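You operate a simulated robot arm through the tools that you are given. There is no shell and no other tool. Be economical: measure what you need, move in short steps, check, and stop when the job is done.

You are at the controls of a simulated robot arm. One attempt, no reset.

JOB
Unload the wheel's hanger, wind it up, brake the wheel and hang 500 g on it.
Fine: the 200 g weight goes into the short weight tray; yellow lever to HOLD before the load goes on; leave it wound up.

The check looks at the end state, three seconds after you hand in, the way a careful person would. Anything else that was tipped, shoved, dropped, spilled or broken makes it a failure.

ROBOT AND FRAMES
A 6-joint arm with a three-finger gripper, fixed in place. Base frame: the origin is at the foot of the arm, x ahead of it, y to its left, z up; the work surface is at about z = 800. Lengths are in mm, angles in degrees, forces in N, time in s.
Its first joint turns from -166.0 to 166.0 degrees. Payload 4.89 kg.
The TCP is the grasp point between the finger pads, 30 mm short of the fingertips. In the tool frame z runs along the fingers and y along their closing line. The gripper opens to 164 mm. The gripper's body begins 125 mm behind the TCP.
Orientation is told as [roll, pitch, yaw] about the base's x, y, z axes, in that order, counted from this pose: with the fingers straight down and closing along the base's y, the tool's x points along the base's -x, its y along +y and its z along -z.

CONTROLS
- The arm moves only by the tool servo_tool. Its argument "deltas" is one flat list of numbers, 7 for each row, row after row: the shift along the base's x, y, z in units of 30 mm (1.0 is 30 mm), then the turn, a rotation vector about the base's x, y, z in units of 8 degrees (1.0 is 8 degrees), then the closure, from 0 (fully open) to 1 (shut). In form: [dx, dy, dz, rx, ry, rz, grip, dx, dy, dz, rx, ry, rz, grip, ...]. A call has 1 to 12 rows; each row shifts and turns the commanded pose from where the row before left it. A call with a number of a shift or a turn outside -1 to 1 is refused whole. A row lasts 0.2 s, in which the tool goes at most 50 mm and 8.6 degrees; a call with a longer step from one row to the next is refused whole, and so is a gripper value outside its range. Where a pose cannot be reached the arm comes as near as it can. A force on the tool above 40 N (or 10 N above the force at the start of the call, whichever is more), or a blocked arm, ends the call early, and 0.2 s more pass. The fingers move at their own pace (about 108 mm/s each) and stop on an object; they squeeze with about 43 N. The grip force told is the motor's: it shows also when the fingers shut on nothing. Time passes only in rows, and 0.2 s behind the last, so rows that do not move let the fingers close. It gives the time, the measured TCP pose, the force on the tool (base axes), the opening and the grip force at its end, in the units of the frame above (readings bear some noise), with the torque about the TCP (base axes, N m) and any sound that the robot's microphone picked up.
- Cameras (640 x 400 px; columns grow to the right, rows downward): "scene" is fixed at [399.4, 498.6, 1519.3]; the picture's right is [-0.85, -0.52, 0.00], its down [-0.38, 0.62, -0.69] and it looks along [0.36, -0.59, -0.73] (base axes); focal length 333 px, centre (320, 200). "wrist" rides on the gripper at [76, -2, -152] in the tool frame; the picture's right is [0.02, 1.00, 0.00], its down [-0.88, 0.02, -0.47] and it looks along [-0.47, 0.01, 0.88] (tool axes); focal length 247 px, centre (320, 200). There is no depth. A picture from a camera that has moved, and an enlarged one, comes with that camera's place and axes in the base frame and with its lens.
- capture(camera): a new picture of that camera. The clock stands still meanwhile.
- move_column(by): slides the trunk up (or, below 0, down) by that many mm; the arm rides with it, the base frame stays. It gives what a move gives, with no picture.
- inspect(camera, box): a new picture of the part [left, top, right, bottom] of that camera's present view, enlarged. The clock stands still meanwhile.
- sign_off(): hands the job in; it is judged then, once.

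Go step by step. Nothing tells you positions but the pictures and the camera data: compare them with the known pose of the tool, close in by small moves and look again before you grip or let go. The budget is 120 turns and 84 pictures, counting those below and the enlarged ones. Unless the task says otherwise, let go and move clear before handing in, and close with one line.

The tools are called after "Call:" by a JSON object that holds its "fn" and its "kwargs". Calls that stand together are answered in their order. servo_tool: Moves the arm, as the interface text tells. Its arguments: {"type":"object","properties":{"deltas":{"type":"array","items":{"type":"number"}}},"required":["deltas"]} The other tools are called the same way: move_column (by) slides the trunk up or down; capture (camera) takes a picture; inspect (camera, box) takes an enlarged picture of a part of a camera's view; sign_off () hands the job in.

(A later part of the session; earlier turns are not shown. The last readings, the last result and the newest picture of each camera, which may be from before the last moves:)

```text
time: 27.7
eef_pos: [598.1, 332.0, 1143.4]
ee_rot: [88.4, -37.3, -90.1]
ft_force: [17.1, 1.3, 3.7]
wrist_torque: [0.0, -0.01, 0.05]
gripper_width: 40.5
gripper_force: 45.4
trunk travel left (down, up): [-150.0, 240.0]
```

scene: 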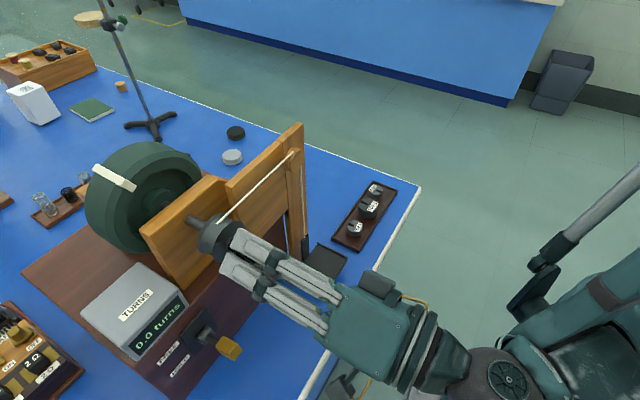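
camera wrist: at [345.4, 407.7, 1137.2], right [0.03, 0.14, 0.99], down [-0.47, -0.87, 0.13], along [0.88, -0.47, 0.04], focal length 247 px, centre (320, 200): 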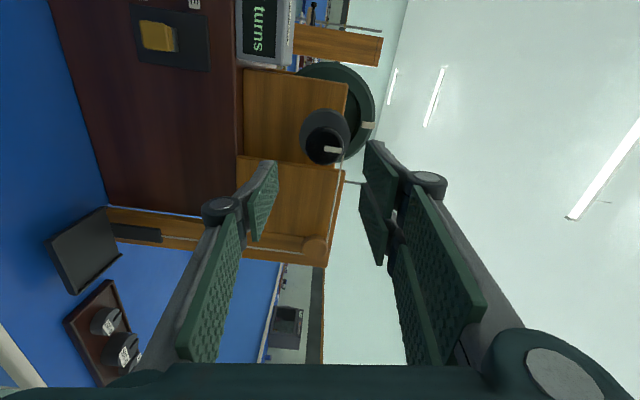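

The load is relieved with the axis at about (332, 1143.4). I'll continue winding.

Call:
{"fn": "servo_tool", "kwargs": {"deltas": [0.01, 0, 0, -0.6, 0, 0, 0.85, 0, 0, 0, -0.8, 0, 0, 0.85, 0, 0, 0, -0.8, 0, 0, 0.85, 0, 0, 0, -0.8, 0, 0, 0.85, 0, 0, 0, -0.8, 0, 0, 0.85, 0, 0, 0, -0.8, 0, 0, 0.85, 0, 0, 0, -0.8, 0, 0, 0.85, 0, 0, 0, -0.8, 0, 0, 0.85]}}

Call:
{"fn": "capture", "kwargs": {"camera": "scene"}}

```text
time: 29.5
eef_pos: [597.1, 330.4, 1142.2]
ee_rot: [88.8, -86.9, -90.6]
ft_force: [8.9, -19.1, -9.1]
wrist_torque: [0.05, 0.1, -0.52]
gripper_width: 40.4
gripper_force: 45.6
trunk travel left (down, up): [-150.0, 240.0]
```

```text
39 pictures are left
```

scene: 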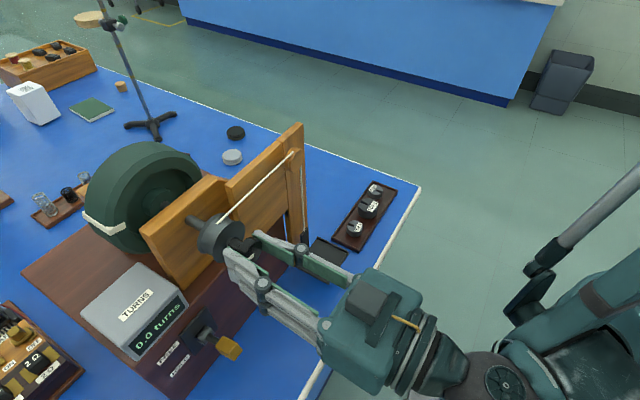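

The wheel turns with the knob. I'll correct slightly and continue the stroke.

Call:
{"fn": "servo_tool", "kwargs": {"deltas": [0, -0.02, -0.01, -0.8, 0, 0, 0.85, 0, 0, 0, -0.8, 0, 0, 0.85, 0, 0, 0, -0.8, 0, 0, 0.85, 0, 0, 0, -0.8, 0, 0, 0.85, 0, 0, 0, -0.8, 0, 0, 0.85, 0, 0, 0, -0.8, 0, 0, 0.85, 0, 0, 0, -0.8, 0, 0, 0.85, 0, 0, 0, -0.8, 0, 0, 0.85]}}

Call:
{"fn": "inspect", "kwargs": {"camera": "scene", "box": [70, 120, 390, 360]}}

```text
time: 31.0
eef_pos: [596.8, 329.6, 1143.2]
ee_rot: [-91.8, -54.2, 90.0]
ft_force: [15.5, -12.8, 7.0]
wrist_torque: [0.09, 0.35, -0.04]
gripper_width: 40.4
gripper_force: 45.0
trunk travel left (down, up): [-150.0, 240.0]
stopped in row 7: the force on the tool passed its limit at 40 N (the readings are from after the stop); the commanded pose is now the measured one
```

```text
1.67 times, centred on (230, 240) of scene
camera zoom: at [399.4, 498.6, 1519.3], right [-0.85, -0.52, 0.0], down [-0.38, 0.62, -0.69], along [0.36, -0.59, -0.73], focal length 555 px, centre (470, 133)
```

zoom: 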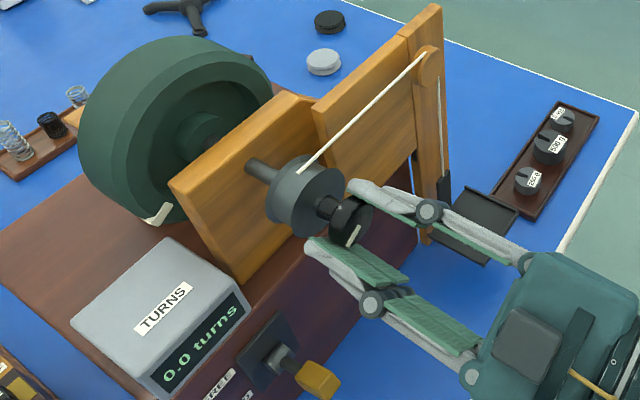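

The hanger has risen ~35 mm; the knob centre is ~2 mm off the TCP so I need to follow a small circle (axis ≈ (330.7, 1144.7)). Continue with that compensation.

Call:
{"fn": "servo_tool", "kwargs": {"deltas": [0.01, -0.01, 0.01, -0.7, 0, 0, 0.85, 0, -0.006, 0.01, -0.8, 0, 0, 0.85, 0, -0.006, 0.01, -0.8, 0, 0, 0.85, 0, -0.006, 0.01, -0.8, 0, 0, 0.85, 0, -0.006, 0.01, -0.8, 0, 0, 0.85, 0, -0.004, 0.01, -0.8, 0, 0, 0.85, 0, 0, 0.01, -0.8, 0, 0, 0.85]}}

```text
time: 32.6
eef_pos: [597.2, 329.7, 1145.2]
ee_rot: [-91.7, -10.1, 90.1]
ft_force: [8.6, -19.6, -28.2]
wrist_torque: [-0.03, 0.55, -0.89]
gripper_width: 40.2
gripper_force: 45.3
trunk travel left (down, up): [-150.0, 240.0]
```

Continue the stroke with the refined circle correction.

Call:
{"fn": "servo_tool", "kwargs": {"deltas": [0, -0.016, -0.023, -0.4, 0, 0, 0.85, 0, 0.0, 0.006, -0.8, 0, 0, 0.85, 0, 0.001, 0.006, -0.8, 0, 0, 0.85, 0, 0.002, 0.006, -0.8, 0, 0, 0.85, 0, 0.003, 0.006, -0.8, 0, 0, 0.85, 0, 0.004, 0.006, -0.8, 0, 0, 0.85, 0, 0.005, 0.005, -0.8, 0, 0, 0.85, 0, 0.005, 0.005, -0.8, 0, 0, 0.85, 0, 0.006, 0.004, -0.8, 0, 0, 0.85, 0, 0.006, 0.004, -0.8, 0, 0, 0.85]}}

Call:
{"fn": "inspect", "kwargs": {"camera": "scene", "box": [70, 120, 390, 360]}}

```text
time: 34.8
eef_pos: [597.6, 329.0, 1144.8]
ee_rot: [-91.7, 50.7, 90.0]
ft_force: [18.1, -19.9, -18.2]
wrist_torque: [0.05, -0.34, -0.98]
gripper_width: 40.4
gripper_force: 44.3
trunk travel left (down, up): [-150.0, 240.0]
```

```text
1.67 times, centred on (230, 240) of scene
camera zoom: at [399.4, 498.6, 1519.3], right [-0.85, -0.52, 0.0], down [-0.38, 0.62, -0.69], along [0.36, -0.59, -0.73], focal length 555 px, centre (470, 133)
```

zoom: 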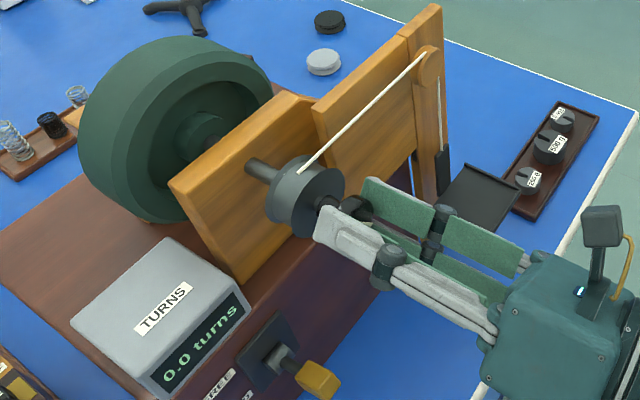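

The hanger keeps rising (216° so far). I'll relieve the side load and see how far this stroke can still go.

Call:
{"fn": "servo_tool", "kwargs": {"deltas": [0.01, -0.016, -0.015, -0.4, 0, 0, 0.85, 0, 0.0, 0.0, -0.8, 0, 0, 0.85, 0, 0, 0, -0.8, 0, 0, 0.85, 0, 0, 0, -0.8, 0, 0, 0.85, 0, 0, 0, -0.8, 0, 0, 0.85, 0, 0, 0, -0.8, 0, 0, 0.85, 0, 0, 0, -0.8, 0, 0, 0.85]}}

```text
time: 36.4
eef_pos: [596.7, 330.5, 1146.2]
ee_rot: [87.5, 87.7, -90.6]
ft_force: [-16.1, -11.2, -16.0]
wrist_torque: [0.0, 0.16, -0.19]
gripper_width: 40.2
gripper_force: 45.2
trunk travel left (down, up): [-150.0, 240.0]
```

Call:
{"fn": "servo_tool", "kwargs": {"deltas": [-0.01, -0.01, -0.01, -0.5, 0, 0, 0.85, 0, 0.0, 0.0, -0.8, 0, 0, 0.85, 0, 0, 0, -0.8, 0, 0, 0.85, 0, 0, 0, -0.8, 0, 0, 0.85, 0, 0, 0, -0.8, 0, 0, 0.85, 0, 0, 0, -0.8, 0, 0, 0.85, 0, 0, 0, -0.8, 0, 0, 0.85, 0, 0, 0, -0.8, 0, 0, 0.85]}}

Call:
{"fn": "inspect", "kwargs": {"camera": "scene", "box": [70, 120, 390, 360]}}

```text
time: 38.2
eef_pos: [596.4, 329.5, 1145.9]
ee_rot: [88.3, 38.9, -90.0]
ft_force: [11.0, 11.3, 34.3]
wrist_torque: [0.04, -0.9, 0.81]
gripper_width: 40.3
gripper_force: 44.8
trunk travel left (down, up): [-150.0, 240.0]
```

```text
1.67 times, centred on (230, 240) of scene
camera zoom: at [399.4, 498.6, 1519.3], right [-0.85, -0.52, 0.0], down [-0.38, 0.62, -0.69], along [0.36, -0.59, -0.73], focal length 555 px, centre (470, 133)
```

zoom: 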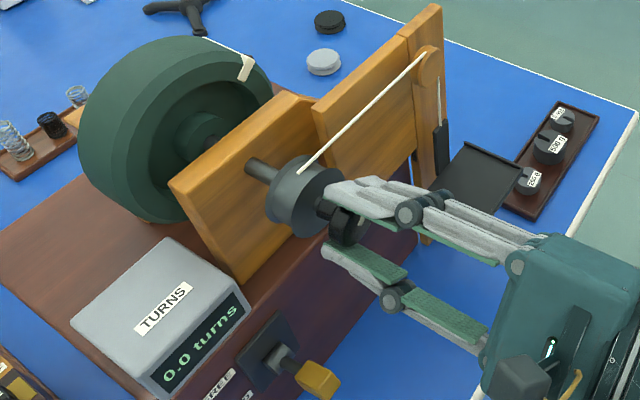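

Call:
{"fn": "servo_tool", "kwargs": {"deltas": [0.01, 0.01, 0.025, -0.4, 0, 0, 0.85, 0, 0.0, 0.0, -0.8, 0, 0, 0.85, 0, 0, 0, -0.8, 0, 0, 0.85, 0, 0, 0, -0.8, 0, 0, 0.85, 0, 0, 0, -0.8, 0, 0, 0.85, 0, 0, 0, -0.8, 0, 0, 0.85]}}

Call:
{"fn": "inspect", "kwargs": {"camera": "scene", "box": [230, 120, 390, 280]}}

```text
time: 39.6
eef_pos: [596.3, 329.1, 1145.1]
ee_rot: [90.6, 6.9, -89.6]
ft_force: [-15.6, 2.1, -39.9]
wrist_torque: [0.04, 1.39, 0.55]
gripper_width: 40.5
gripper_force: 45.2
out of reach, approached as far as the arm can: row 6
trunk travel left (down, up): [-150.0, 240.0]
```

```text
2.50 times, centred on (310, 200) of scene
camera zoom: at [399.4, 498.6, 1519.3], right [-0.85, -0.52, 0.0], down [-0.38, 0.62, -0.69], along [0.36, -0.59, -0.73], focal length 832 px, centre (345, 200)
```

zoom: 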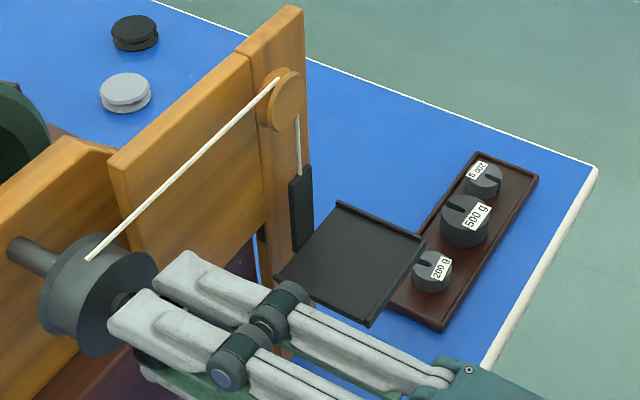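

The roll limit came at a total of ~340°; the hanger has risen about 158 mm. I'll relieve the load, open the fingers and see whether the empty hanger stays up.

Call:
{"fn": "servo_tool", "kwargs": {"deltas": [-0.01, 0, -0.03, 0, 0, 0, 0.85, 0, 0, 0, 0, 0, 0, 0.78, 0, 0, 0, 0, 0, 0, 0.7, 0, 0, 0, 0, 0, 0, 0.62, 0, 0, 0, 0, 0, 0, 0.6]}}

Call:
{"fn": "inspect", "kwargs": {"camera": "scene", "box": [70, 120, 390, 360]}}

```text
time: 40.8
eef_pos: [597.2, 330.5, 1145.7]
ee_rot: [90.8, 7.0, -89.7]
ft_force: [-0.6, -0.5, -0.1]
wrist_torque: [-0.02, -0.01, -0.01]
gripper_width: 65.4
gripper_force: 0.0
trunk travel left (down, up): [-150.0, 240.0]
```

```text
1.67 times, centred on (230, 240) of scene
camera zoom: at [399.4, 498.6, 1519.3], right [-0.85, -0.52, 0.0], down [-0.38, 0.62, -0.69], along [0.36, -0.59, -0.73], focal length 555 px, centre (470, 133)
```

zoom: 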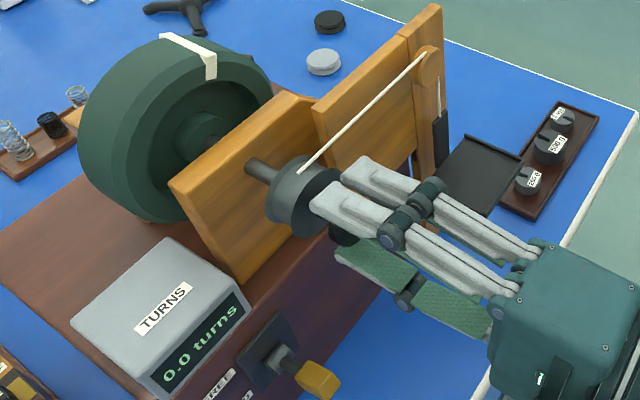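

The hanger holds with the knob released. I'll back off, turn the gripper back 80°, and take one more short winding stroke.

Call:
{"fn": "servo_tool", "kwargs": {"deltas": [-0.8, 0, 0, 0, 0, 0, 0.6, -0.8, 0.01, -0.03, 0.6, 0, 0, 0.6, 0, 0, 0, 1, 0, 0, 0.6, 0, 0, 0, 1, 0, 0, 0.6, 0, 0, 0, 1, 0, 0, 0.6, 0, 0, 0, 1, 0, 0, 0.6, 0, 0, 0, 1, 0, 0, 0.6, 0, 0, 0, 1, 0, 0, 0.6, 0, 0, 0, 1, 0, 0, 0.6, 0, 0, 0, 1, 0, 0, 0.6, 0, 0, 0, 1, 0, 0, 0.6, 0, 0, 0, 1, 0, 0, 0.6]}}

Call:
{"fn": "inspect", "kwargs": {"camera": "wrist", "box": [220, 80, 420, 220]}}

Call:
{"fn": "inspect", "kwargs": {"camera": "scene", "box": [70, 120, 390, 360]}}

```text
time: 43.4
eef_pos: [548.5, 331.4, 1143.4]
ee_rot: [-98.2, 88.2, 81.0]
ft_force: [-0.2, 0.1, 1.1]
wrist_torque: [0.03, 0.0, 0.03]
gripper_width: 65.5
gripper_force: 0.0
trunk travel left (down, up): [-150.0, 240.0]
```

```text
2.86 times, centred on (320, 150) of wrist
camera zoom: at [395.7, 332.8, 1219.2], right [-0.01, -1.0, -0.01], down [-0.47, 0.01, -0.88], along [0.88, -0.01, -0.47], focal length 706 px, centre (320, 343)
```

zoom: 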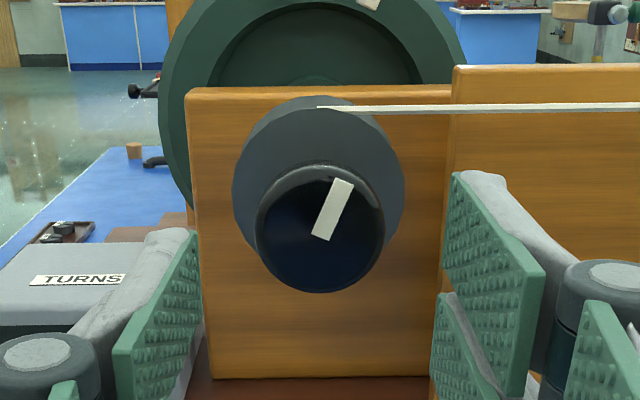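

```text
1.67 times, centred on (230, 240) of scene
camera zoom: at [399.4, 498.6, 1519.3], right [-0.85, -0.52, 0.0], down [-0.38, 0.62, -0.69], along [0.36, -0.59, -0.73], focal length 555 px, centre (470, 133)
```

zoom: 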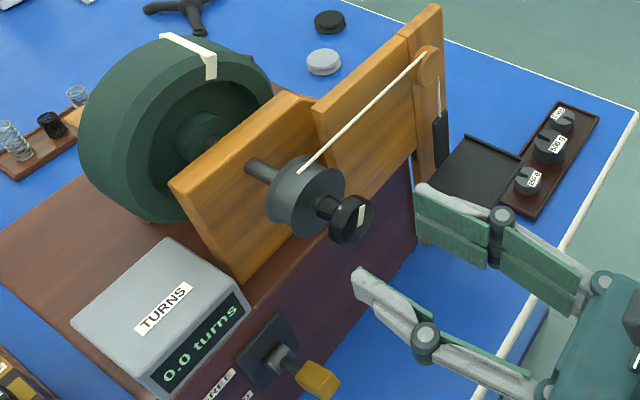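

The fingers are level around the knob, axis ≈ (330.3, 1145). Re-approach, grip and wind about 60° more.

Call:
{"fn": "servo_tool", "kwargs": {"deltas": [0.5, -0.03, 0.05, 0, 0, 0, 0.6, 0.5, 0, 0, 0, 0, 0, 0.62, 0.6, 0, 0, 0, 0, 0, 0.65, 0.03, 0, 0, 0, 0, 0, 0.7, 0, 0, 0, 0, 0, 0, 0.85, 0, 0, 0, 0, 0, 0, 0.85, 0, 0, 0, 0, 0, 0, 0.85]}}

```text
time: 45.0
eef_pos: [597.6, 329.9, 1144.0]
ee_rot: [-99.2, 88.4, 80.0]
ft_force: [-6.7, 0.0, 0.4]
wrist_torque: [0.0, 0.01, -0.03]
gripper_width: 40.2
gripper_force: 45.3
trunk travel left (down, up): [-150.0, 240.0]
```

Call:
{"fn": "servo_tool", "kwargs": {"deltas": [-0.01, 0, 0, -0.6, 0, 0, 0.85, 0, 0, 0, -0.8, 0, 0, 0.85, 0, 0, 0, -0.8, 0, 0, 0.85, 0, 0, 0, -0.8, 0, 0, 0.85, 0, 0, 0, -0.8, 0, 0, 0.85, 0, 0, 0, -0.8, 0, 0, 0.85, 0, 0, 0, -0.8, 0, 0, 0.85]}}

Call:
{"fn": "inspect", "kwargs": {"camera": "scene", "box": [230, 120, 390, 280]}}

```text
time: 46.4
eef_pos: [597.2, 330.6, 1144.8]
ee_rot: [91.0, 57.2, -89.7]
ft_force: [-6.0, 0.7, -13.2]
wrist_torque: [0.09, 0.55, 0.0]
gripper_width: 40.5
gripper_force: 44.7
trunk travel left (down, up): [-150.0, 240.0]
stopped in row 6: the force on the tool passed its limit at 41 N (the readings are from after the stop); the commanded pose is now the measured one
```

```text
2.50 times, centred on (310, 200) of scene
camera zoom: at [399.4, 498.6, 1519.3], right [-0.85, -0.52, 0.0], down [-0.38, 0.62, -0.69], along [0.36, -0.59, -0.73], focal length 832 px, centre (345, 200)
```

zoom: 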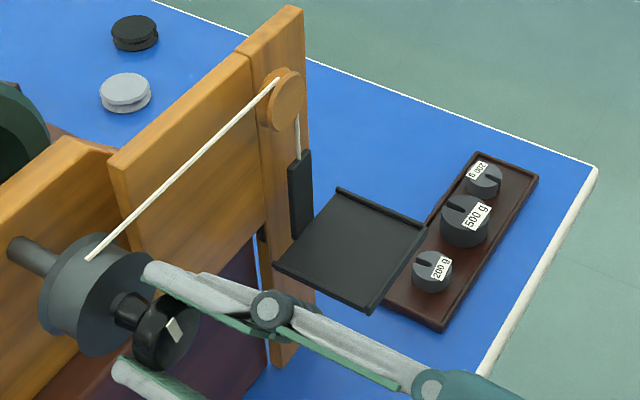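

The hanger's stem is now only ~20 mm below the pulley, so that is wound up. I'll release, back off and look at the lever.

Call:
{"fn": "servo_tool", "kwargs": {"deltas": [-0.01, 0, -0.01, 0, 0, 0, 0.85, 0, 0, 0, 0, 0, 0, 0.78, 0, 0, 0, 0, 0, 0, 0.7, 0, 0, 0, 0, 0, 0, 0.6, -0.7, 0, 0, 0, 0, 0, 0.6, -1, 0, 0, 1, 0, 0, 0.6, -1, 0, 0, 1, 0, 0, 0.6, -0.8, 0.2, -0.2, 1, 0, 0, 0.6, 0, 0.5, -0.5, 1, 0, 0, 0.6, 0, 0.5, -0.5, 0.2, 0, 0, 0.6]}}

Call:
{"fn": "capture", "kwargs": {"camera": "wrist"}}

Call:
{"fn": "capture", "kwargs": {"camera": "scene"}}

```text
time: 48.5
eef_pos: [504.2, 353.2, 1133.7]
ee_rot: [-86.9, 89.2, 90.4]
ft_force: [0.4, -1.0, 0.7]
wrist_torque: [0.0, 0.07, 0.04]
gripper_width: 65.9
gripper_force: 0.0
out of reach, approached as far as the arm can: row 8, 9, 10
trunk travel left (down, up): [-150.0, 240.0]
```

```text
30 pictures are left
camera wrist: at [353.0, 362.4, 1210.2], right [-0.05, -1.0, 0.01], down [-0.47, 0.02, -0.88], along [0.88, -0.04, -0.47], focal length 247 px, centre (320, 200)
```

wrist: 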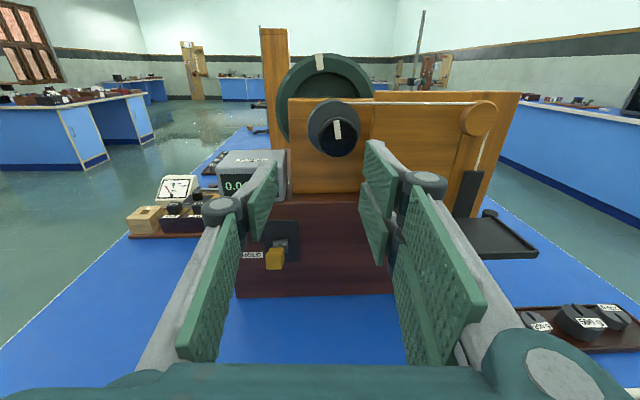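

```text
29 pictures are left
```

scene: 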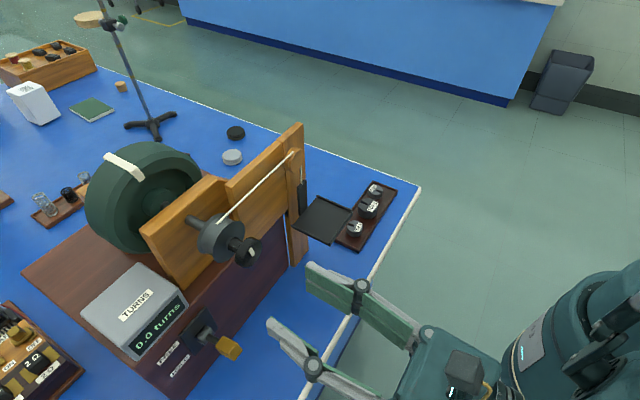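

Wound and holding. Now the lever, seen straight on from the wrist.

Call:
{"fn": "inspect", "kwargs": {"camera": "wrist", "box": [220, 200, 320, 300]}}

Call:
{"fn": "inspect", "kwargs": {"camera": "scene", "box": [140, 290, 260, 390]}}

```text
4.00 times, centred on (270, 250) of wrist
camera zoom: at [353.0, 362.4, 1210.2], right [-0.05, -1.0, 0.01], down [-0.47, 0.02, -0.88], along [0.88, -0.04, -0.47], focal length 988 px, centre (520, 0)
```

zoom: 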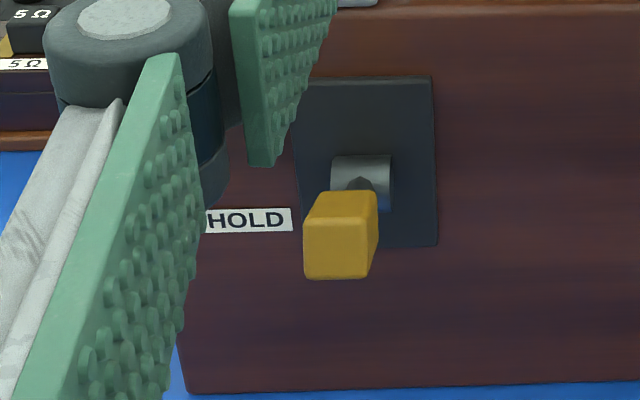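

```text
4.00 times, centred on (200, 340) of scene
camera zoom: at [399.4, 498.6, 1519.3], right [-0.85, -0.52, 0.0], down [-0.38, 0.62, -0.69], along [0.36, -0.59, -0.73], focal length 1332 px, centre (800, -360)
```

zoom: 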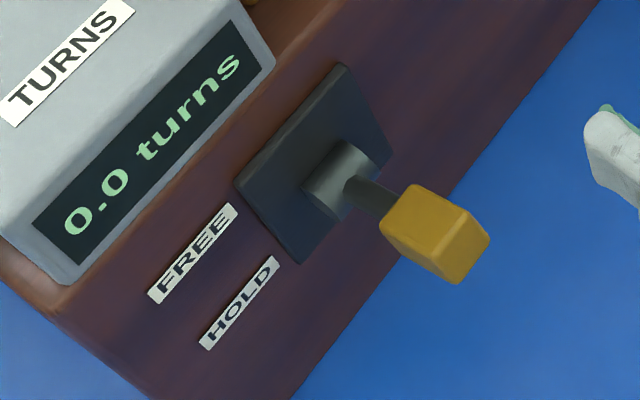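

The lever pivots at about (667, 410, 966) and its yellow handle is raised at (613, 411, 984), so it is at FREE; HOLD is down. I'll bring closed fingers above the handle.

Call:
{"fn": "servo_tool", "kwargs": {"deltas": [0.3, 0.39, -0.7, 0, 0, 0, 0.8, 0.2, 0.39, -0.7, 0, 0, 0, 1, 0.2, 0.39, -0.7, 0, 0, 0, 1, 0.2, 0.39, -0.7, 0, 0, 0, 1, 0.2, 0.37, -0.6, 0, 0, 0, 1, 0.6, 0, 0, 0, 0, 0, 1, 0.6, 0, 0, 0, 0, 0, 1, 0.6, 0, 0, 0, 0, 0, 1]}}

Call:
{"fn": "capture", "kwargs": {"camera": "wrist"}}

Call:
{"fn": "inspect", "kwargs": {"camera": "scene", "box": [140, 270, 300, 400]}}

```text
time: 50.4
eef_pos: [592.4, 455.2, 1090.5]
ee_rot: [-108.2, 89.3, 71.2]
ft_force: [0.2, 0.6, 0.6]
wrist_torque: [-0.03, 0.03, 0.01]
gripper_width: 0.0
gripper_force: 42.7
out of reach, approached as far as the arm can: row 1, 2, 3, 4, 5
trunk travel left (down, up): [-150.0, 240.0]
```

```text
26 pictures are left
camera wrist: at [440.5, 458.8, 1166.5], right [-0.01, -1.0, 0.01], down [-0.47, 0.0, -0.88], along [0.88, -0.02, -0.47], focal length 247 px, centre (320, 200)
```

wrist: 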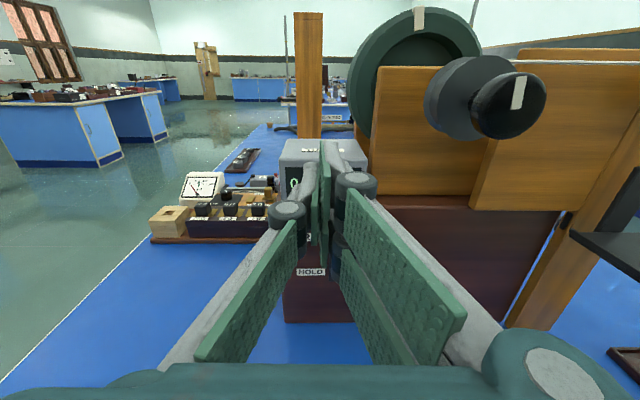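

```text
3.08 times, centred on (220, 335) of scene
camera zoom: at [399.4, 498.6, 1519.3], right [-0.85, -0.52, 0.0], down [-0.38, 0.62, -0.69], along [0.36, -0.59, -0.73], focal length 1024 px, centre (628, -215)
```

zoom: 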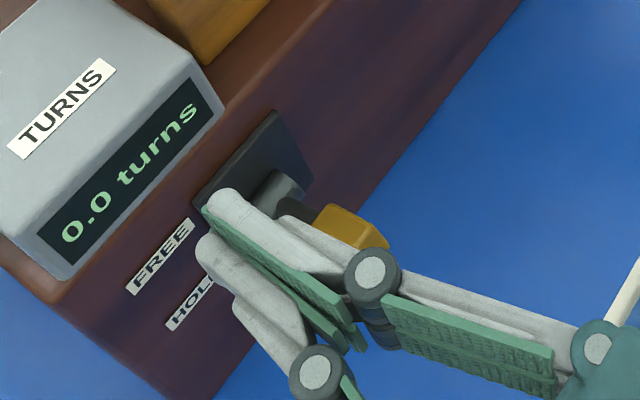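

Some of those moves were reach-limited, so I'm 44 mm too far in +y and 60 mm high. Correct that.

Call:
{"fn": "servo_tool", "kwargs": {"deltas": [0, -0.5, -0.2, 0, 0, 0, 1, 0, -0.5, -0.5, 0, 0, 0, 1, 0, -0.47, -0.6, 0, 0, 0, 1, 0, 0, -0.6, 0, 0, 0, 1]}}

Call:
{"fn": "inspect", "kwargs": {"camera": "scene", "box": [140, 270, 300, 400]}}

Call:
{"fn": "inspect", "kwargs": {"camera": "wrist", "box": [240, 150, 400, 350]}}

```text
time: 51.4
eef_pos: [606.9, 436.1, 1082.5]
ee_rot: [-94.4, 89.3, 84.7]
ft_force: [0.2, -0.3, -1.2]
wrist_torque: [0.03, 0.05, 0.03]
gripper_width: 0.0
gripper_force: 43.4
out of reach, approached as far as the arm can: row 2, 3, 4
trunk travel left (down, up): [-150.0, 240.0]
```

```text
3.08 times, centred on (220, 335) of scene
camera zoom: at [399.4, 498.6, 1519.3], right [-0.85, -0.52, 0.0], down [-0.38, 0.62, -0.69], along [0.36, -0.59, -0.73], focal length 1024 px, centre (628, -215)
```

zoom: 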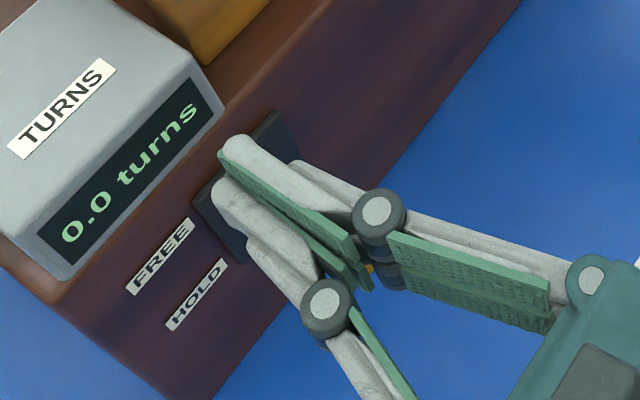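

```text
2.00 times, centred on (320, 250) of wrist
camera zoom: at [456.2, 439.2, 1159.8], right [-0.01, -1.0, 0.01], down [-0.47, 0.0, -0.88], along [0.88, -0.02, -0.47], focal length 494 px, centre (320, 100)
```

zoom: 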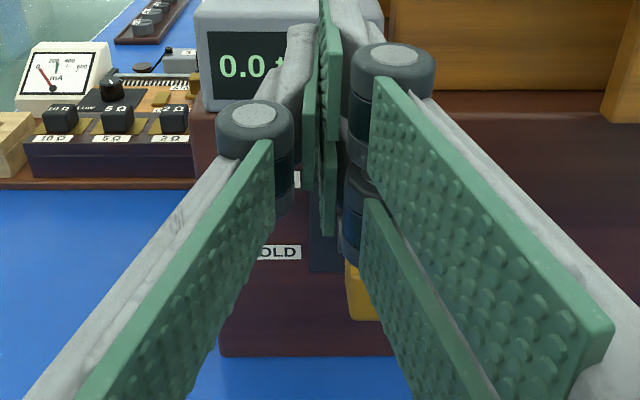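

The arm is at the fold limit for a low horizontal pose. Lowering the trunk brings the arm back into reach; 50 mm keeps the fingers above the handle.

Call:
{"fn": "move_column", "kwargs": {"by": -40}}

Call:
{"fn": "servo_tool", "kwargs": {"deltas": [0, 0, 0, 0, 0, 0, 1]}}

```text
time: 52.2
eef_pos: [608.5, 436.3, 1044.4]
ee_rot: [-93.4, 89.3, 85.5]
ft_force: [-0.1, 0.4, 0.0]
wrist_torque: [0.0, 0.03, -0.04]
gripper_width: 0.0
gripper_force: 43.4
trunk travel left (down, up): [-110.0, 280.0]
```

```text
time: 52.6
eef_pos: [609.2, 436.1, 1044.0]
ee_rot: [-93.5, 89.3, 85.6]
ft_force: [0.5, 0.0, -0.5]
wrist_torque: [0.03, -0.03, 0.04]
gripper_width: 0.0
gripper_force: 43.7
trunk travel left (down, up): [-110.0, 280.0]
```

Call:
{"fn": "servo_tool", "kwargs": {"deltas": [0, -0.4, 0, 0, 0, 0, 1, 0, -0.43, 0, 0, 0, 0, 1, 0, 0, 0, 0, 0, 0, 1]}}

```text
time: 53.4
eef_pos: [609.2, 414.0, 1052.4]
ee_rot: [-83.0, 89.3, 96.1]
ft_force: [-0.5, -0.1, 1.1]
wrist_torque: [0.0, -0.01, -0.05]
gripper_width: 0.0
gripper_force: 43.4
out of reach, approached as far as the arm can: row 1, 2
trunk travel left (down, up): [-110.0, 280.0]
```

Now directly over the lever handle (y 414). I'll lower with the trunk in steps, watching the force.

Call:
{"fn": "move_column", "kwargs": {"by": -40}}

Call:
{"fn": "inspect", "kwargs": {"camera": "scene", "box": [140, 270, 300, 400]}}

```text
time: 54.2
eef_pos: [608.6, 415.9, 1012.8]
ee_rot: [-83.0, 89.3, 96.1]
ft_force: [0.5, 1.3, -0.1]
wrist_torque: [-0.03, 0.04, 0.03]
gripper_width: 0.0
gripper_force: 43.2
trunk travel left (down, up): [-70.0, 320.0]
```

```text
3.08 times, centred on (220, 335) of scene
camera zoom: at [399.4, 498.6, 1519.3], right [-0.85, -0.52, 0.0], down [-0.38, 0.62, -0.69], along [0.36, -0.59, -0.73], focal length 1024 px, centre (628, -215)
```

zoom: 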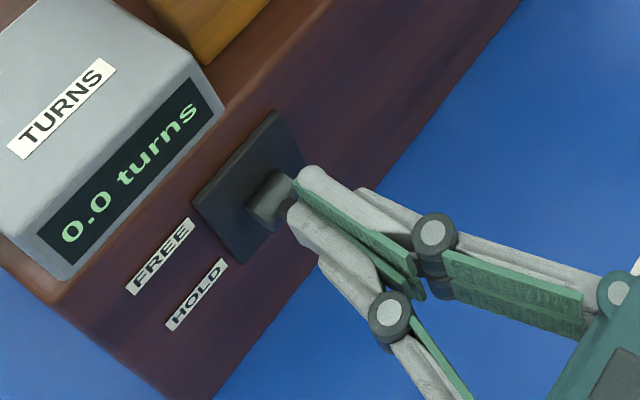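

Now try retracting slightly and pressing down with the arm in small steps.

Call:
{"fn": "servo_tool", "kwargs": {"deltas": [-0.3, 0, 0, 0, 0, 0, 1, 0, 0, -0.25, 0, 0, 0, 1, 0, 0, -0.25, 0, 0, 0, 1]}}

```text
time: 55.0
eef_pos: [604.7, 421.4, 1010.9]
ee_rot: [-70.6, 89.3, 108.5]
ft_force: [-0.9, -0.3, 1.2]
wrist_torque: [0.02, 0.04, 0.02]
gripper_width: 0.2
gripper_force: 42.7
out of reach, approached as far as the arm can: row 2, 3
trunk travel left (down, up): [-70.0, 320.0]
```

Still fold-limited. I'll tilt the tool 45° downward, which moves the wrist out of the folded zone, while rising ~45 mm clear.

Call:
{"fn": "servo_tool", "kwargs": {"deltas": [0, 0, 0.5, 0, 0.3, 0, 1, 0, 0, 0.5, 0, 0.8, 0, 1, 0, 0, 0.3, 0, 1, 0, 1, 0, 0, 0.2, 0, 1, 0, 1, 0, 0, 0, 0, 1, 0, 1, 0, 0, 0, 0, 1, 0, 1, 0, 0, 0, 0, 0.5, 0, 1]}}

Call:
{"fn": "capture", "kwargs": {"camera": "wrist"}}

Call:
{"fn": "inspect", "kwargs": {"camera": "scene", "box": [140, 230, 340, 400]}}

```text
time: 56.6
eef_pos: [603.7, 422.1, 1056.2]
ee_rot: [0.2, 45.1, 179.1]
ft_force: [-0.4, 0.2, 0.3]
wrist_torque: [-0.01, 0.03, 0.01]
gripper_width: 0.1
gripper_force: 43.0
trunk travel left (down, up): [-70.0, 320.0]
```

```text
21 pictures are left
camera wrist: at [550.0, 425.3, 1217.7], right [0.0, -1.0, 0.02], down [-0.96, 0.0, -0.29], along [0.29, -0.02, -0.96], focal length 247 px, centre (320, 200)
```

wrist: 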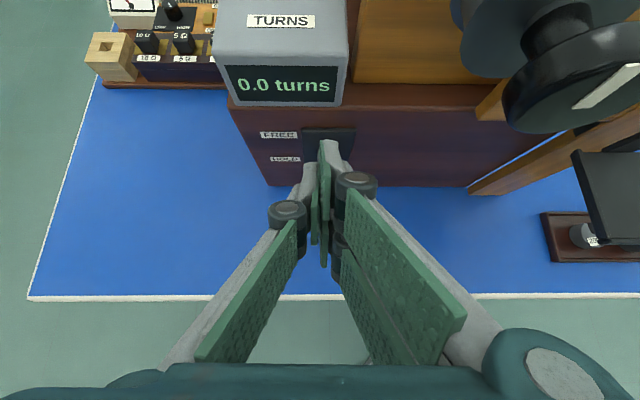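

```text
2.35 times, centred on (240, 315) of scene
camera zoom: at [399.4, 498.6, 1519.3], right [-0.85, -0.52, 0.0], down [-0.38, 0.62, -0.69], along [0.36, -0.59, -0.73], focal length 783 px, centre (508, -71)
```

zoom: 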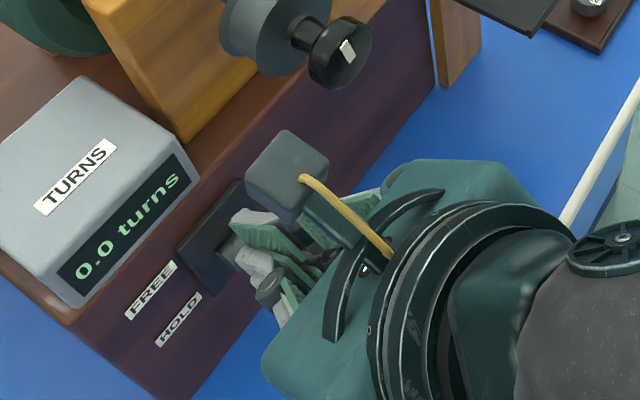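

Now reachable. I'll centre over the handle (y 411) and push down in steps.

Call:
{"fn": "servo_tool", "kwargs": {"deltas": [-0.1, -0.37, -0.2, 0, 0, 0, 1, 0, 0, -0.5, 0, 0, 0, 1, 0, 0, -0.4, 0, 0, 0, 1, 0, 0, -0.3, 0, 0, 0, 1, 0, 0, -0.3, 0, 0, 0, 1]}}

Call:
{"fn": "inspect", "kwargs": {"camera": "scene", "box": [140, 270, 300, 400]}}

```text
time: 57.8
eef_pos: [602.9, 409.0, 1004.5]
ee_rot: [0.2, 45.2, 179.0]
ft_force: [0.6, 0.0, 0.2]
wrist_torque: [-0.01, 0.09, -0.02]
gripper_width: 0.0
gripper_force: 42.7
trunk travel left (down, up): [-70.0, 320.0]
```

```text
3.08 times, centred on (220, 335) of scene
camera zoom: at [399.4, 498.6, 1519.3], right [-0.85, -0.52, 0.0], down [-0.38, 0.62, -0.69], along [0.36, -0.59, -0.73], focal length 1024 px, centre (628, -215)
```

zoom: 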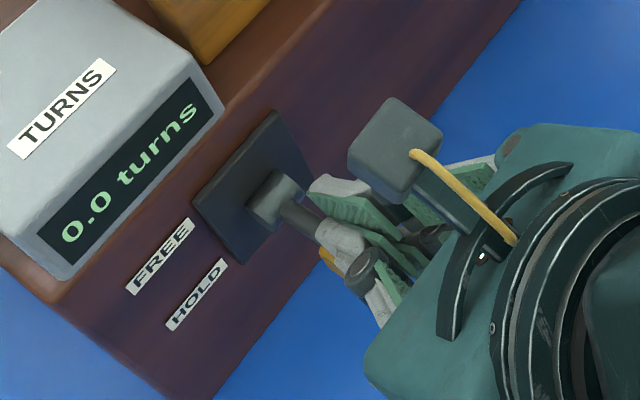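

No strong resistance yet; the handle seems to be moving under the fingertips. Continue down until it stops.

Call:
{"fn": "servo_tool", "kwargs": {"deltas": [0, 0, -0.3, 0, 0, 0, 1, 0, 0, -0.3, 0, 0, 0, 1, 0, 0, -0.3, 0, 0, 0, 1]}}

Call:
{"fn": "inspect", "kwargs": {"camera": "scene", "box": [140, 270, 300, 400]}}

```text
time: 58.6
eef_pos: [601.5, 409.6, 978.1]
ee_rot: [0.2, 45.0, 179.1]
ft_force: [-0.2, -0.8, 0.3]
wrist_torque: [0.02, 0.02, 0.02]
gripper_width: 0.0
gripper_force: 42.5
trunk travel left (down, up): [-70.0, 320.0]
```

```text
3.08 times, centred on (220, 335) of scene
camera zoom: at [399.4, 498.6, 1519.3], right [-0.85, -0.52, 0.0], down [-0.38, 0.62, -0.69], along [0.36, -0.59, -0.73], focal length 1024 px, centre (628, -215)
```

zoom: 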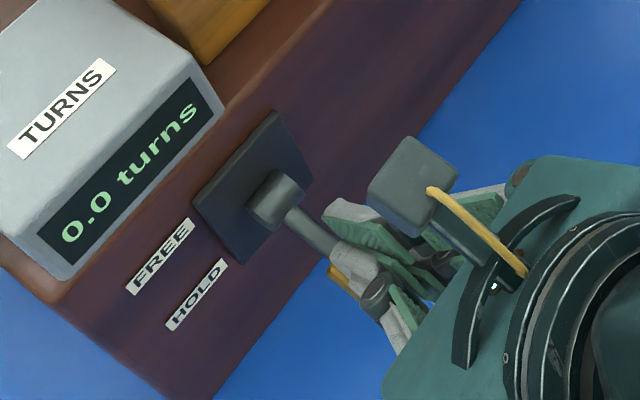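

Call:
{"fn": "servo_tool", "kwargs": {"deltas": [0, 0, -0.25, 0, 0, 0, 1, 0, 0, -0.25, 0, 0, 0, 1, 0, 0, -0.25, 0, 0, 0, 1, 0, 0, 0, 0, 0, 0, 1]}}

Call:
{"fn": "inspect", "kwargs": {"camera": "scene", "box": [140, 270, 300, 400]}}

```text
time: 59.6
eef_pos: [600.4, 409.2, 954.5]
ee_rot: [0.1, 45.1, 179.0]
ft_force: [-4.6, -0.3, 7.5]
wrist_torque: [-0.07, 0.11, 0.01]
gripper_width: 0.1
gripper_force: 43.3
trunk travel left (down, up): [-70.0, 320.0]
```

```text
3.08 times, centred on (220, 335) of scene
camera zoom: at [399.4, 498.6, 1519.3], right [-0.85, -0.52, 0.0], down [-0.38, 0.62, -0.69], along [0.36, -0.59, -0.73], focal length 1024 px, centre (628, -215)
```

zoom: 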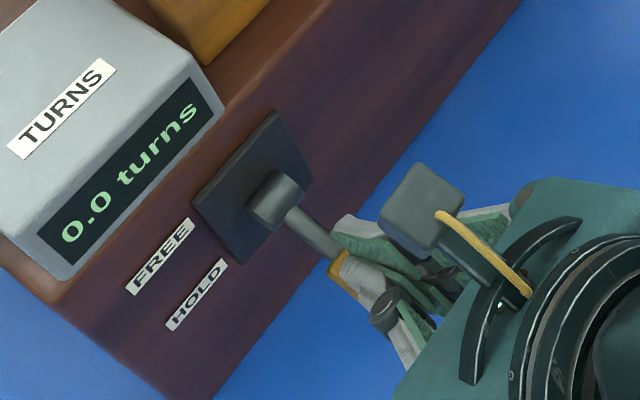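

Resistance has appeared. I'll lift away and check the lever's position.

Call:
{"fn": "servo_tool", "kwargs": {"deltas": [-0.1, 0, 0.3, 0, 0, 0, 1, -0.3, 0, 0.6, 0, 0, 0, 1, -0.6, 0, 0.9, 0, 0, 0, 1, -0.8, 0, 0.9, 0, 0, 0, 0.9, -0.9, 0, 0.9, 0, 0, 0, 0.7]}}

Call:
{"fn": "inspect", "kwargs": {"camera": "scene", "box": [140, 270, 300, 400]}}

Call:
{"fn": "capture", "kwargs": {"camera": "wrist"}}

```text
time: 60.8
eef_pos: [518.1, 408.5, 1062.6]
ee_rot: [0.3, 45.1, 179.1]
ft_force: [1.3, 1.1, 0.0]
wrist_torque: [-0.14, 0.04, -0.14]
gripper_width: 48.7
gripper_force: 0.0
trunk travel left (down, up): [-70.0, 320.0]
```

```text
3.08 times, centred on (220, 335) of scene
camera zoom: at [399.4, 498.6, 1519.3], right [-0.85, -0.52, 0.0], down [-0.38, 0.62, -0.69], along [0.36, -0.59, -0.73], focal length 1024 px, centre (628, -215)
```

zoom: 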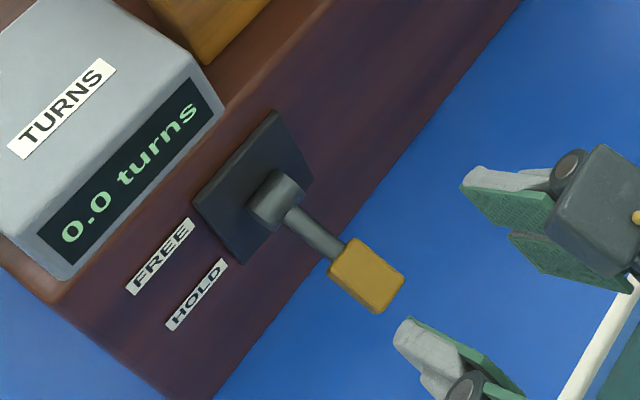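

```text
15 pictures are left
camera wrist: at [464.6, 412.1, 1224.9], right [0.0, -1.0, 0.02], down [-0.96, 0.0, -0.29], along [0.29, -0.02, -0.96], focal length 247 px, centre (320, 200)
```

wrist: 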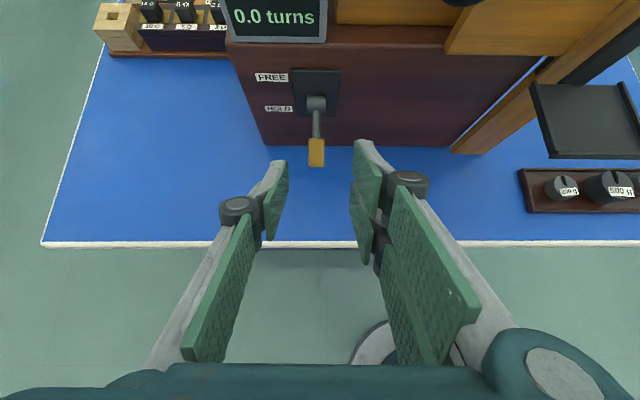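

The lever is now clearly down at about −35° beside HOLD. I'll press once more a bit further to be sure it's at its end stop.

Call:
{"fn": "servo_tool", "kwargs": {"deltas": [0.9, 0, -0.9, 0, 0, 0, 1, 0.8, 0, -0.9, 0, 0, 0, 1, 0.6, 0, -0.7, 0, 0, 0, 1, 0.4, 0, -0.5, 0, 0, 0, 1, 0.1, 0, -0.4, 0, 0, 0, 1, 0, 0, -0.2, 0, 0, 0, 1, 0, 0, -0.1, 0, 0, 0, 1, 0, 0, -0.1, 0, 0, 0, 1, 0, 0, -0.1, 0, 0, 0, 1]}}

```text
time: 62.6
eef_pos: [601.6, 409.0, 951.8]
ee_rot: [0.2, 45.3, 179.1]
ft_force: [-19.3, 6.3, 33.6]
wrist_torque: [0.2, 0.61, -0.18]
gripper_width: 0.0
gripper_force: 43.1
trunk travel left (down, up): [-70.0, 320.0]
stopped in row 8: the force on the tool passed its limit at 45 N (the readings are from after the stop); the commanded pose is now the measured one
```

The lever is against its HOLD stop (45 N). I'll retreat, point the tool down, then move away in clear space.

Call:
{"fn": "servo_tool", "kwargs": {"deltas": [-0.1, 0, 0.3, 0, 0, 0, 1, -0.3, 0, 0.6, 0, 0, 0, 1, -0.6, 0, 0.9, 0, 0, 0, 1, -0.8, 0, 0.9, 0, 0, 0, 0.9, -0.9, 0, 0.9, 0, 0.6, 0, 0.7, -0.9, 0, 0.8, 0, 1, 0, 0.5, -0.9, 0, 0, 0, 1, 0, 0.5, -0.5, 0, 0, 0, 1, 0, 0.5, 0, 0, 0, 0, 1, 0, 0.5, 0, 0, 0, 0, 1, 0, 0.5]}}

Call:
{"fn": "move_column", "kwargs": {"by": 80}}

```text
time: 64.8
eef_pos: [450.8, 408.4, 1082.5]
ee_rot: [0.9, 0.4, 179.4]
ft_force: [-1.7, -1.1, 0.8]
wrist_torque: [0.11, -0.24, 0.01]
gripper_width: 82.3
gripper_force: 0.0
trunk travel left (down, up): [-70.0, 320.0]
```

```text
time: 66.0
eef_pos: [452.7, 409.4, 1160.6]
ee_rot: [0.8, 0.4, 179.3]
ft_force: [0.3, 0.0, 0.1]
wrist_torque: [0.05, -0.03, 0.02]
gripper_width: 81.7
gripper_force: 0.1
trunk travel left (down, up): [-150.0, 240.0]
```

Now I'll travel towards the tray side at this height while turning the tool back by 180° about the vertical.

Call:
{"fn": "servo_tool", "kwargs": {"deltas": [0, -0.8, 0, 0, 0, -1, 0.5, 0, -0.8, 0, 0, 0, -1, 0.5, 0, -0.8, 0, 0, 0, -1, 0.5, 0, -0.8, 0, 0, 0, -1, 0.5, 0, -0.8, 0, 0, 0, -1, 0.5, 0, -0.8, 0, 0, 0, -1, 0.5, 0, -0.8, 0, 0, 0, -1, 0.5, 0, -0.8, 0, 0, 0, -1, 0.5, 0, -0.8, 0, 0, 0, -1, 0.5, 0, -0.8, 0, 0, 0, -1, 0.5, 0, -0.8, 0, 0, 0, -1, 0.5]}}

Call:
{"fn": "servo_tool", "kwargs": {"deltas": [0, -0.8, 0, 0, 0, -1, 0.5, 0, -0.8, 0, 0, 0, -1, 0.5, 0, -0.8, 0, 0, 0, -1, 0.5, 0, -0.8, 0, 0, 0, -1, 0.5, 0, -0.8, 0, 0, 0, -1, 0.5, 0, -0.8, 0, 0, 0, -1, 0.5, 0, -0.8, 0, 0, 0, -1, 0.5, 0, -0.8, 0, 0, 0, -1, 0.5, 0, -0.8, 0, 0, 0, -1, 0.5, 0, -0.8, 0, 0, 0, -1, 0.5, 0, -0.5, 0, 0, 0, -1, 0.5]}}

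```text
time: 68.3
eef_pos: [449.9, 147.0, 1160.9]
ee_rot: [0.9, 0.4, 91.3]
ft_force: [0.2, 0.9, -0.2]
wrist_torque: [-0.06, 0.07, -0.02]
gripper_width: 82.2
gripper_force: 0.1
trunk travel left (down, up): [-150.0, 240.0]
```

```text
time: 70.8
eef_pos: [452.2, -110.6, 1162.4]
ee_rot: [0.9, 0.4, 3.4]
ft_force: [-0.2, 0.0, -1.0]
wrist_torque: [-0.1, -0.02, 0.0]
gripper_width: 82.0
gripper_force: 0.0
trunk travel left (down, up): [-150.0, 240.0]
```

Call:
{"fn": "servo_tool", "kwargs": {"deltas": [0.5, 0, -0.8, -0.1, -1, -0.43, 0.58, 0.5, 0, -0.8, 0, -1, 0, 0.58, 0.6, 0, -0.8, 0, 0, 0, 0.58, 0.6, 0, -0.8, 0, 0, 0, 0.58, 0.6, 0, -0.8, 0, 0, 0, 0.58, 0.6, 0, -0.8, 0, 0, 0, 0.58, 0.6, 0, -0.8, 0, 0, 0, 0.58, 0.6, 0, -0.8, 0, 0, 0, 0.58, 0.5, 0, -0.8, 0, 0, 0, 0.58]}}

Call:
{"fn": "inspect", "kwargs": {"camera": "wrist", "box": [200, 50, 440, 250]}}

```text
refused: row 1 steps farther than a row can; nothing moved
```

```text
2.00 times, centred on (320, 150) of wrist
camera zoom: at [377.6, -117.7, 1313.8], right [-0.08, 1.0, 0.02], down [0.88, 0.06, 0.47], along [0.46, 0.05, -0.88], focal length 494 px, centre (320, 300)
```

zoom: 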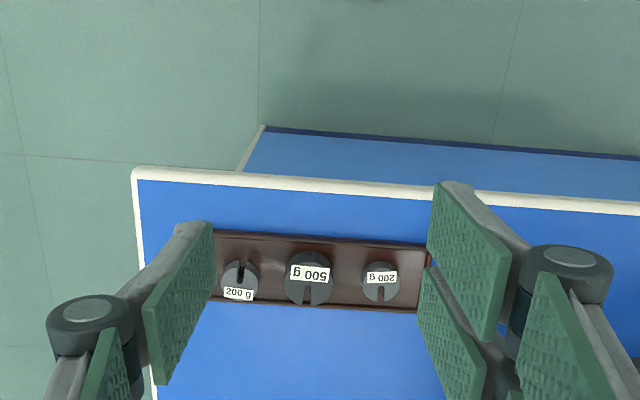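

The combined turn was too large for a row; I'll split it.

Call:
{"fn": "servo_tool", "kwargs": {"deltas": [0.5, 0, -0.8, -0.1, 0, -0.43, 0.58, 0.5, 0, -0.8, 0, -1, 0, 0.58, 0.6, 0, -0.8, 0, -1, 0, 0.58, 0.6, 0, -0.8, 0, 0, 0, 0.58, 0.6, 0, -0.8, 0, 0, 0, 0.58, 0.6, 0, -0.8, 0, 0, 0, 0.58, 0.6, 0, -0.8, 0, 0, 0, 0.58, 0.6, 0, -0.8, 0, 0, 0, 0.58, 0.5, 0, -0.8, 0, 0, 0, 0.58]}}

Call:
{"fn": "inspect", "kwargs": {"camera": "wrist", "box": [190, 60, 450, 220]}}

```text
time: 72.8
eef_pos: [606.0, -110.1, 945.8]
ee_rot: [0.1, -15.5, -0.1]
ft_force: [-1.7, 0.0, 0.1]
wrist_torque: [-0.05, -0.17, -0.01]
gripper_width: 69.0
gripper_force: 0.0
trunk travel left (down, up): [-150.0, 240.0]
```

```text
2.46 times, centred on (320, 140) of wrist
camera zoom: at [490.8, -111.3, 1071.5], right [-0.02, 1.0, 0.0], down [0.72, 0.02, 0.69], along [0.69, 0.01, -0.72], focal length 608 px, centre (320, 348)
```

zoom: 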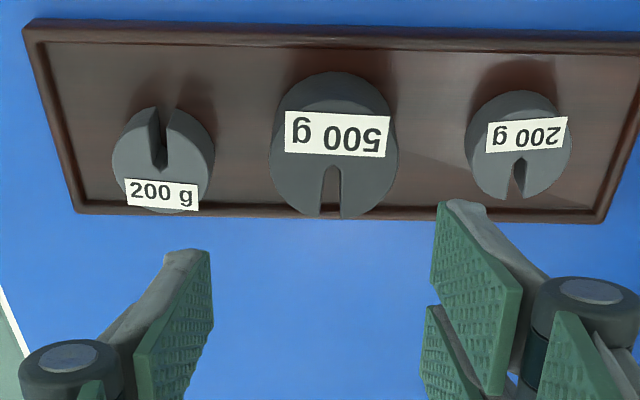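

The 500 g weight is ≈51 mm wide centred near (604, −106); I'll narrow the opening to clear its 200 g neighbour, shift +4.5 mm in y, and descend most of the way.

Call:
{"fn": "servo_tool", "kwargs": {"deltas": [-0.15, 0.15, -0.5, 0, 0, 0, 0.622, -0.1, 0, -0.7, 0, 0, 0, 0.622, 0, 0, -0.7, 0, 0, 0, 0.622, 0, 0, -0.4, 0, 0, 0, 0.622]}}

Call:
{"fn": "inspect", "kwargs": {"camera": "wrist", "box": [190, 60, 450, 220]}}

```text
time: 73.8
eef_pos: [599.3, -106.8, 876.9]
ee_rot: [0.1, -15.5, -0.1]
ft_force: [-0.1, 0.8, 0.2]
wrist_torque: [0.01, -0.09, 0.0]
gripper_width: 61.9
gripper_force: 0.0
trunk travel left (down, up): [-150.0, 240.0]
```

```text
2.46 times, centred on (320, 140) of wrist
camera zoom: at [485.1, -107.3, 1003.2], right [-0.02, 1.0, 0.0], down [0.72, 0.02, 0.69], along [0.69, 0.01, -0.72], focal length 608 px, centre (320, 348)
```

zoom: 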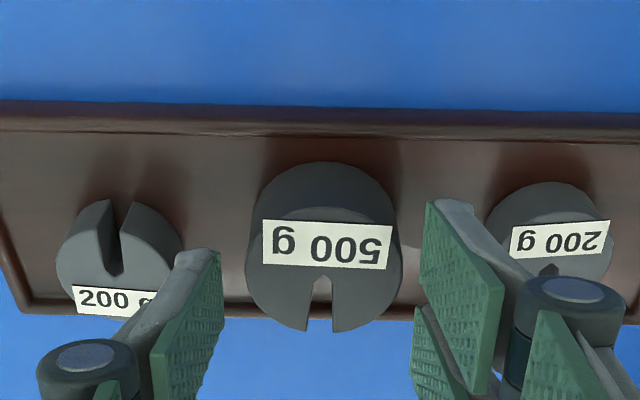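

Well centred. Descend the last ~23 mm and close.

Call:
{"fn": "servo_tool", "kwargs": {"deltas": [-0.08, 0, -0.35, 0, 0, 0, 0.622, 0, 0, -0.35, 0, 0, 0, 0.622, 0, 0, -0.08, 0, 0, 0, 0.622, 0, 0, 0, 0, 0, 0, 0.66, 0, 0, 0, 0, 0, 0, 0.72, 0, 0, 0, 0, 0, 0, 0.8, 0, 0, 0, 0, 0, 0, 0.8]}}

Call:
{"fn": "inspect", "kwargs": {"camera": "wrist", "box": [190, 60, 450, 220]}}

```text
time: 75.3
eef_pos: [596.4, -106.1, 853.7]
ee_rot: [0.1, -15.6, -0.1]
ft_force: [1.1, 1.7, 0.2]
wrist_torque: [0.03, -0.07, 0.05]
gripper_width: 52.9
gripper_force: 42.8
trunk travel left (down, up): [-150.0, 240.0]
```

```text
2.46 times, centred on (320, 140) of wrist
camera zoom: at [481.7, -107.0, 980.0], right [-0.02, 1.0, 0.0], down [0.72, 0.02, 0.69], along [0.69, 0.01, -0.72], focal length 608 px, centre (320, 348)
```

zoom: 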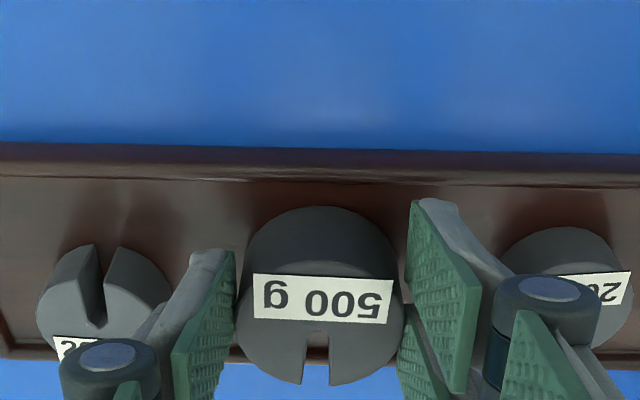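

The 500 g is held (53 mm). Lift it straight up out of the tray, then raise well above the hanger plate's present height.

Call:
{"fn": "servo_tool", "kwargs": {"deltas": [0, 0, 0.3, 0, 0, 0, 0.8, 0, 0, 0.6, 0, 0, 0, 0.8, 0, 0, 0.8, 0, 0, 0, 0.8, -0.5, 0, 0.9, 0, 0, 0, 0.8, -0.5, 0, 0.9, 0, 0, 0, 0.8, -0.5, 0, 0.9, 0, 0, 0, 0.8, -0.5, 0, 0.9, 0, 0, 0, 0.8, 0, 0.4, 0.9, 0, 0, 0, 0.8, 0, 0.6, 0.9, 0, 0, 0, 0.8, 0, 0.7, 0.9, 0, 0, 0, 0.8, 0, 0.8, 0.5, 0, 0, 0, 0.8]}}

Call:
{"fn": "capture", "kwargs": {"camera": "scene"}}

```text
time: 77.8
eef_pos: [535.1, -31.3, 1106.2]
ee_rot: [0.1, -15.6, -0.2]
ft_force: [0.1, 0.2, -5.0]
wrist_torque: [0.09, 0.12, 0.03]
gripper_width: 53.3
gripper_force: 42.7
trunk travel left (down, up): [-150.0, 240.0]
```

```text
10 pictures are left
```

scene: 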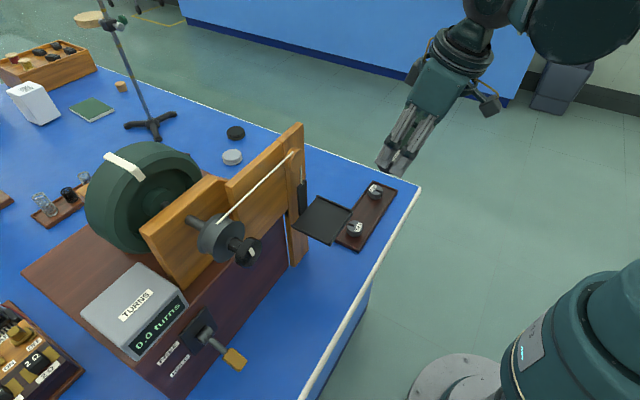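

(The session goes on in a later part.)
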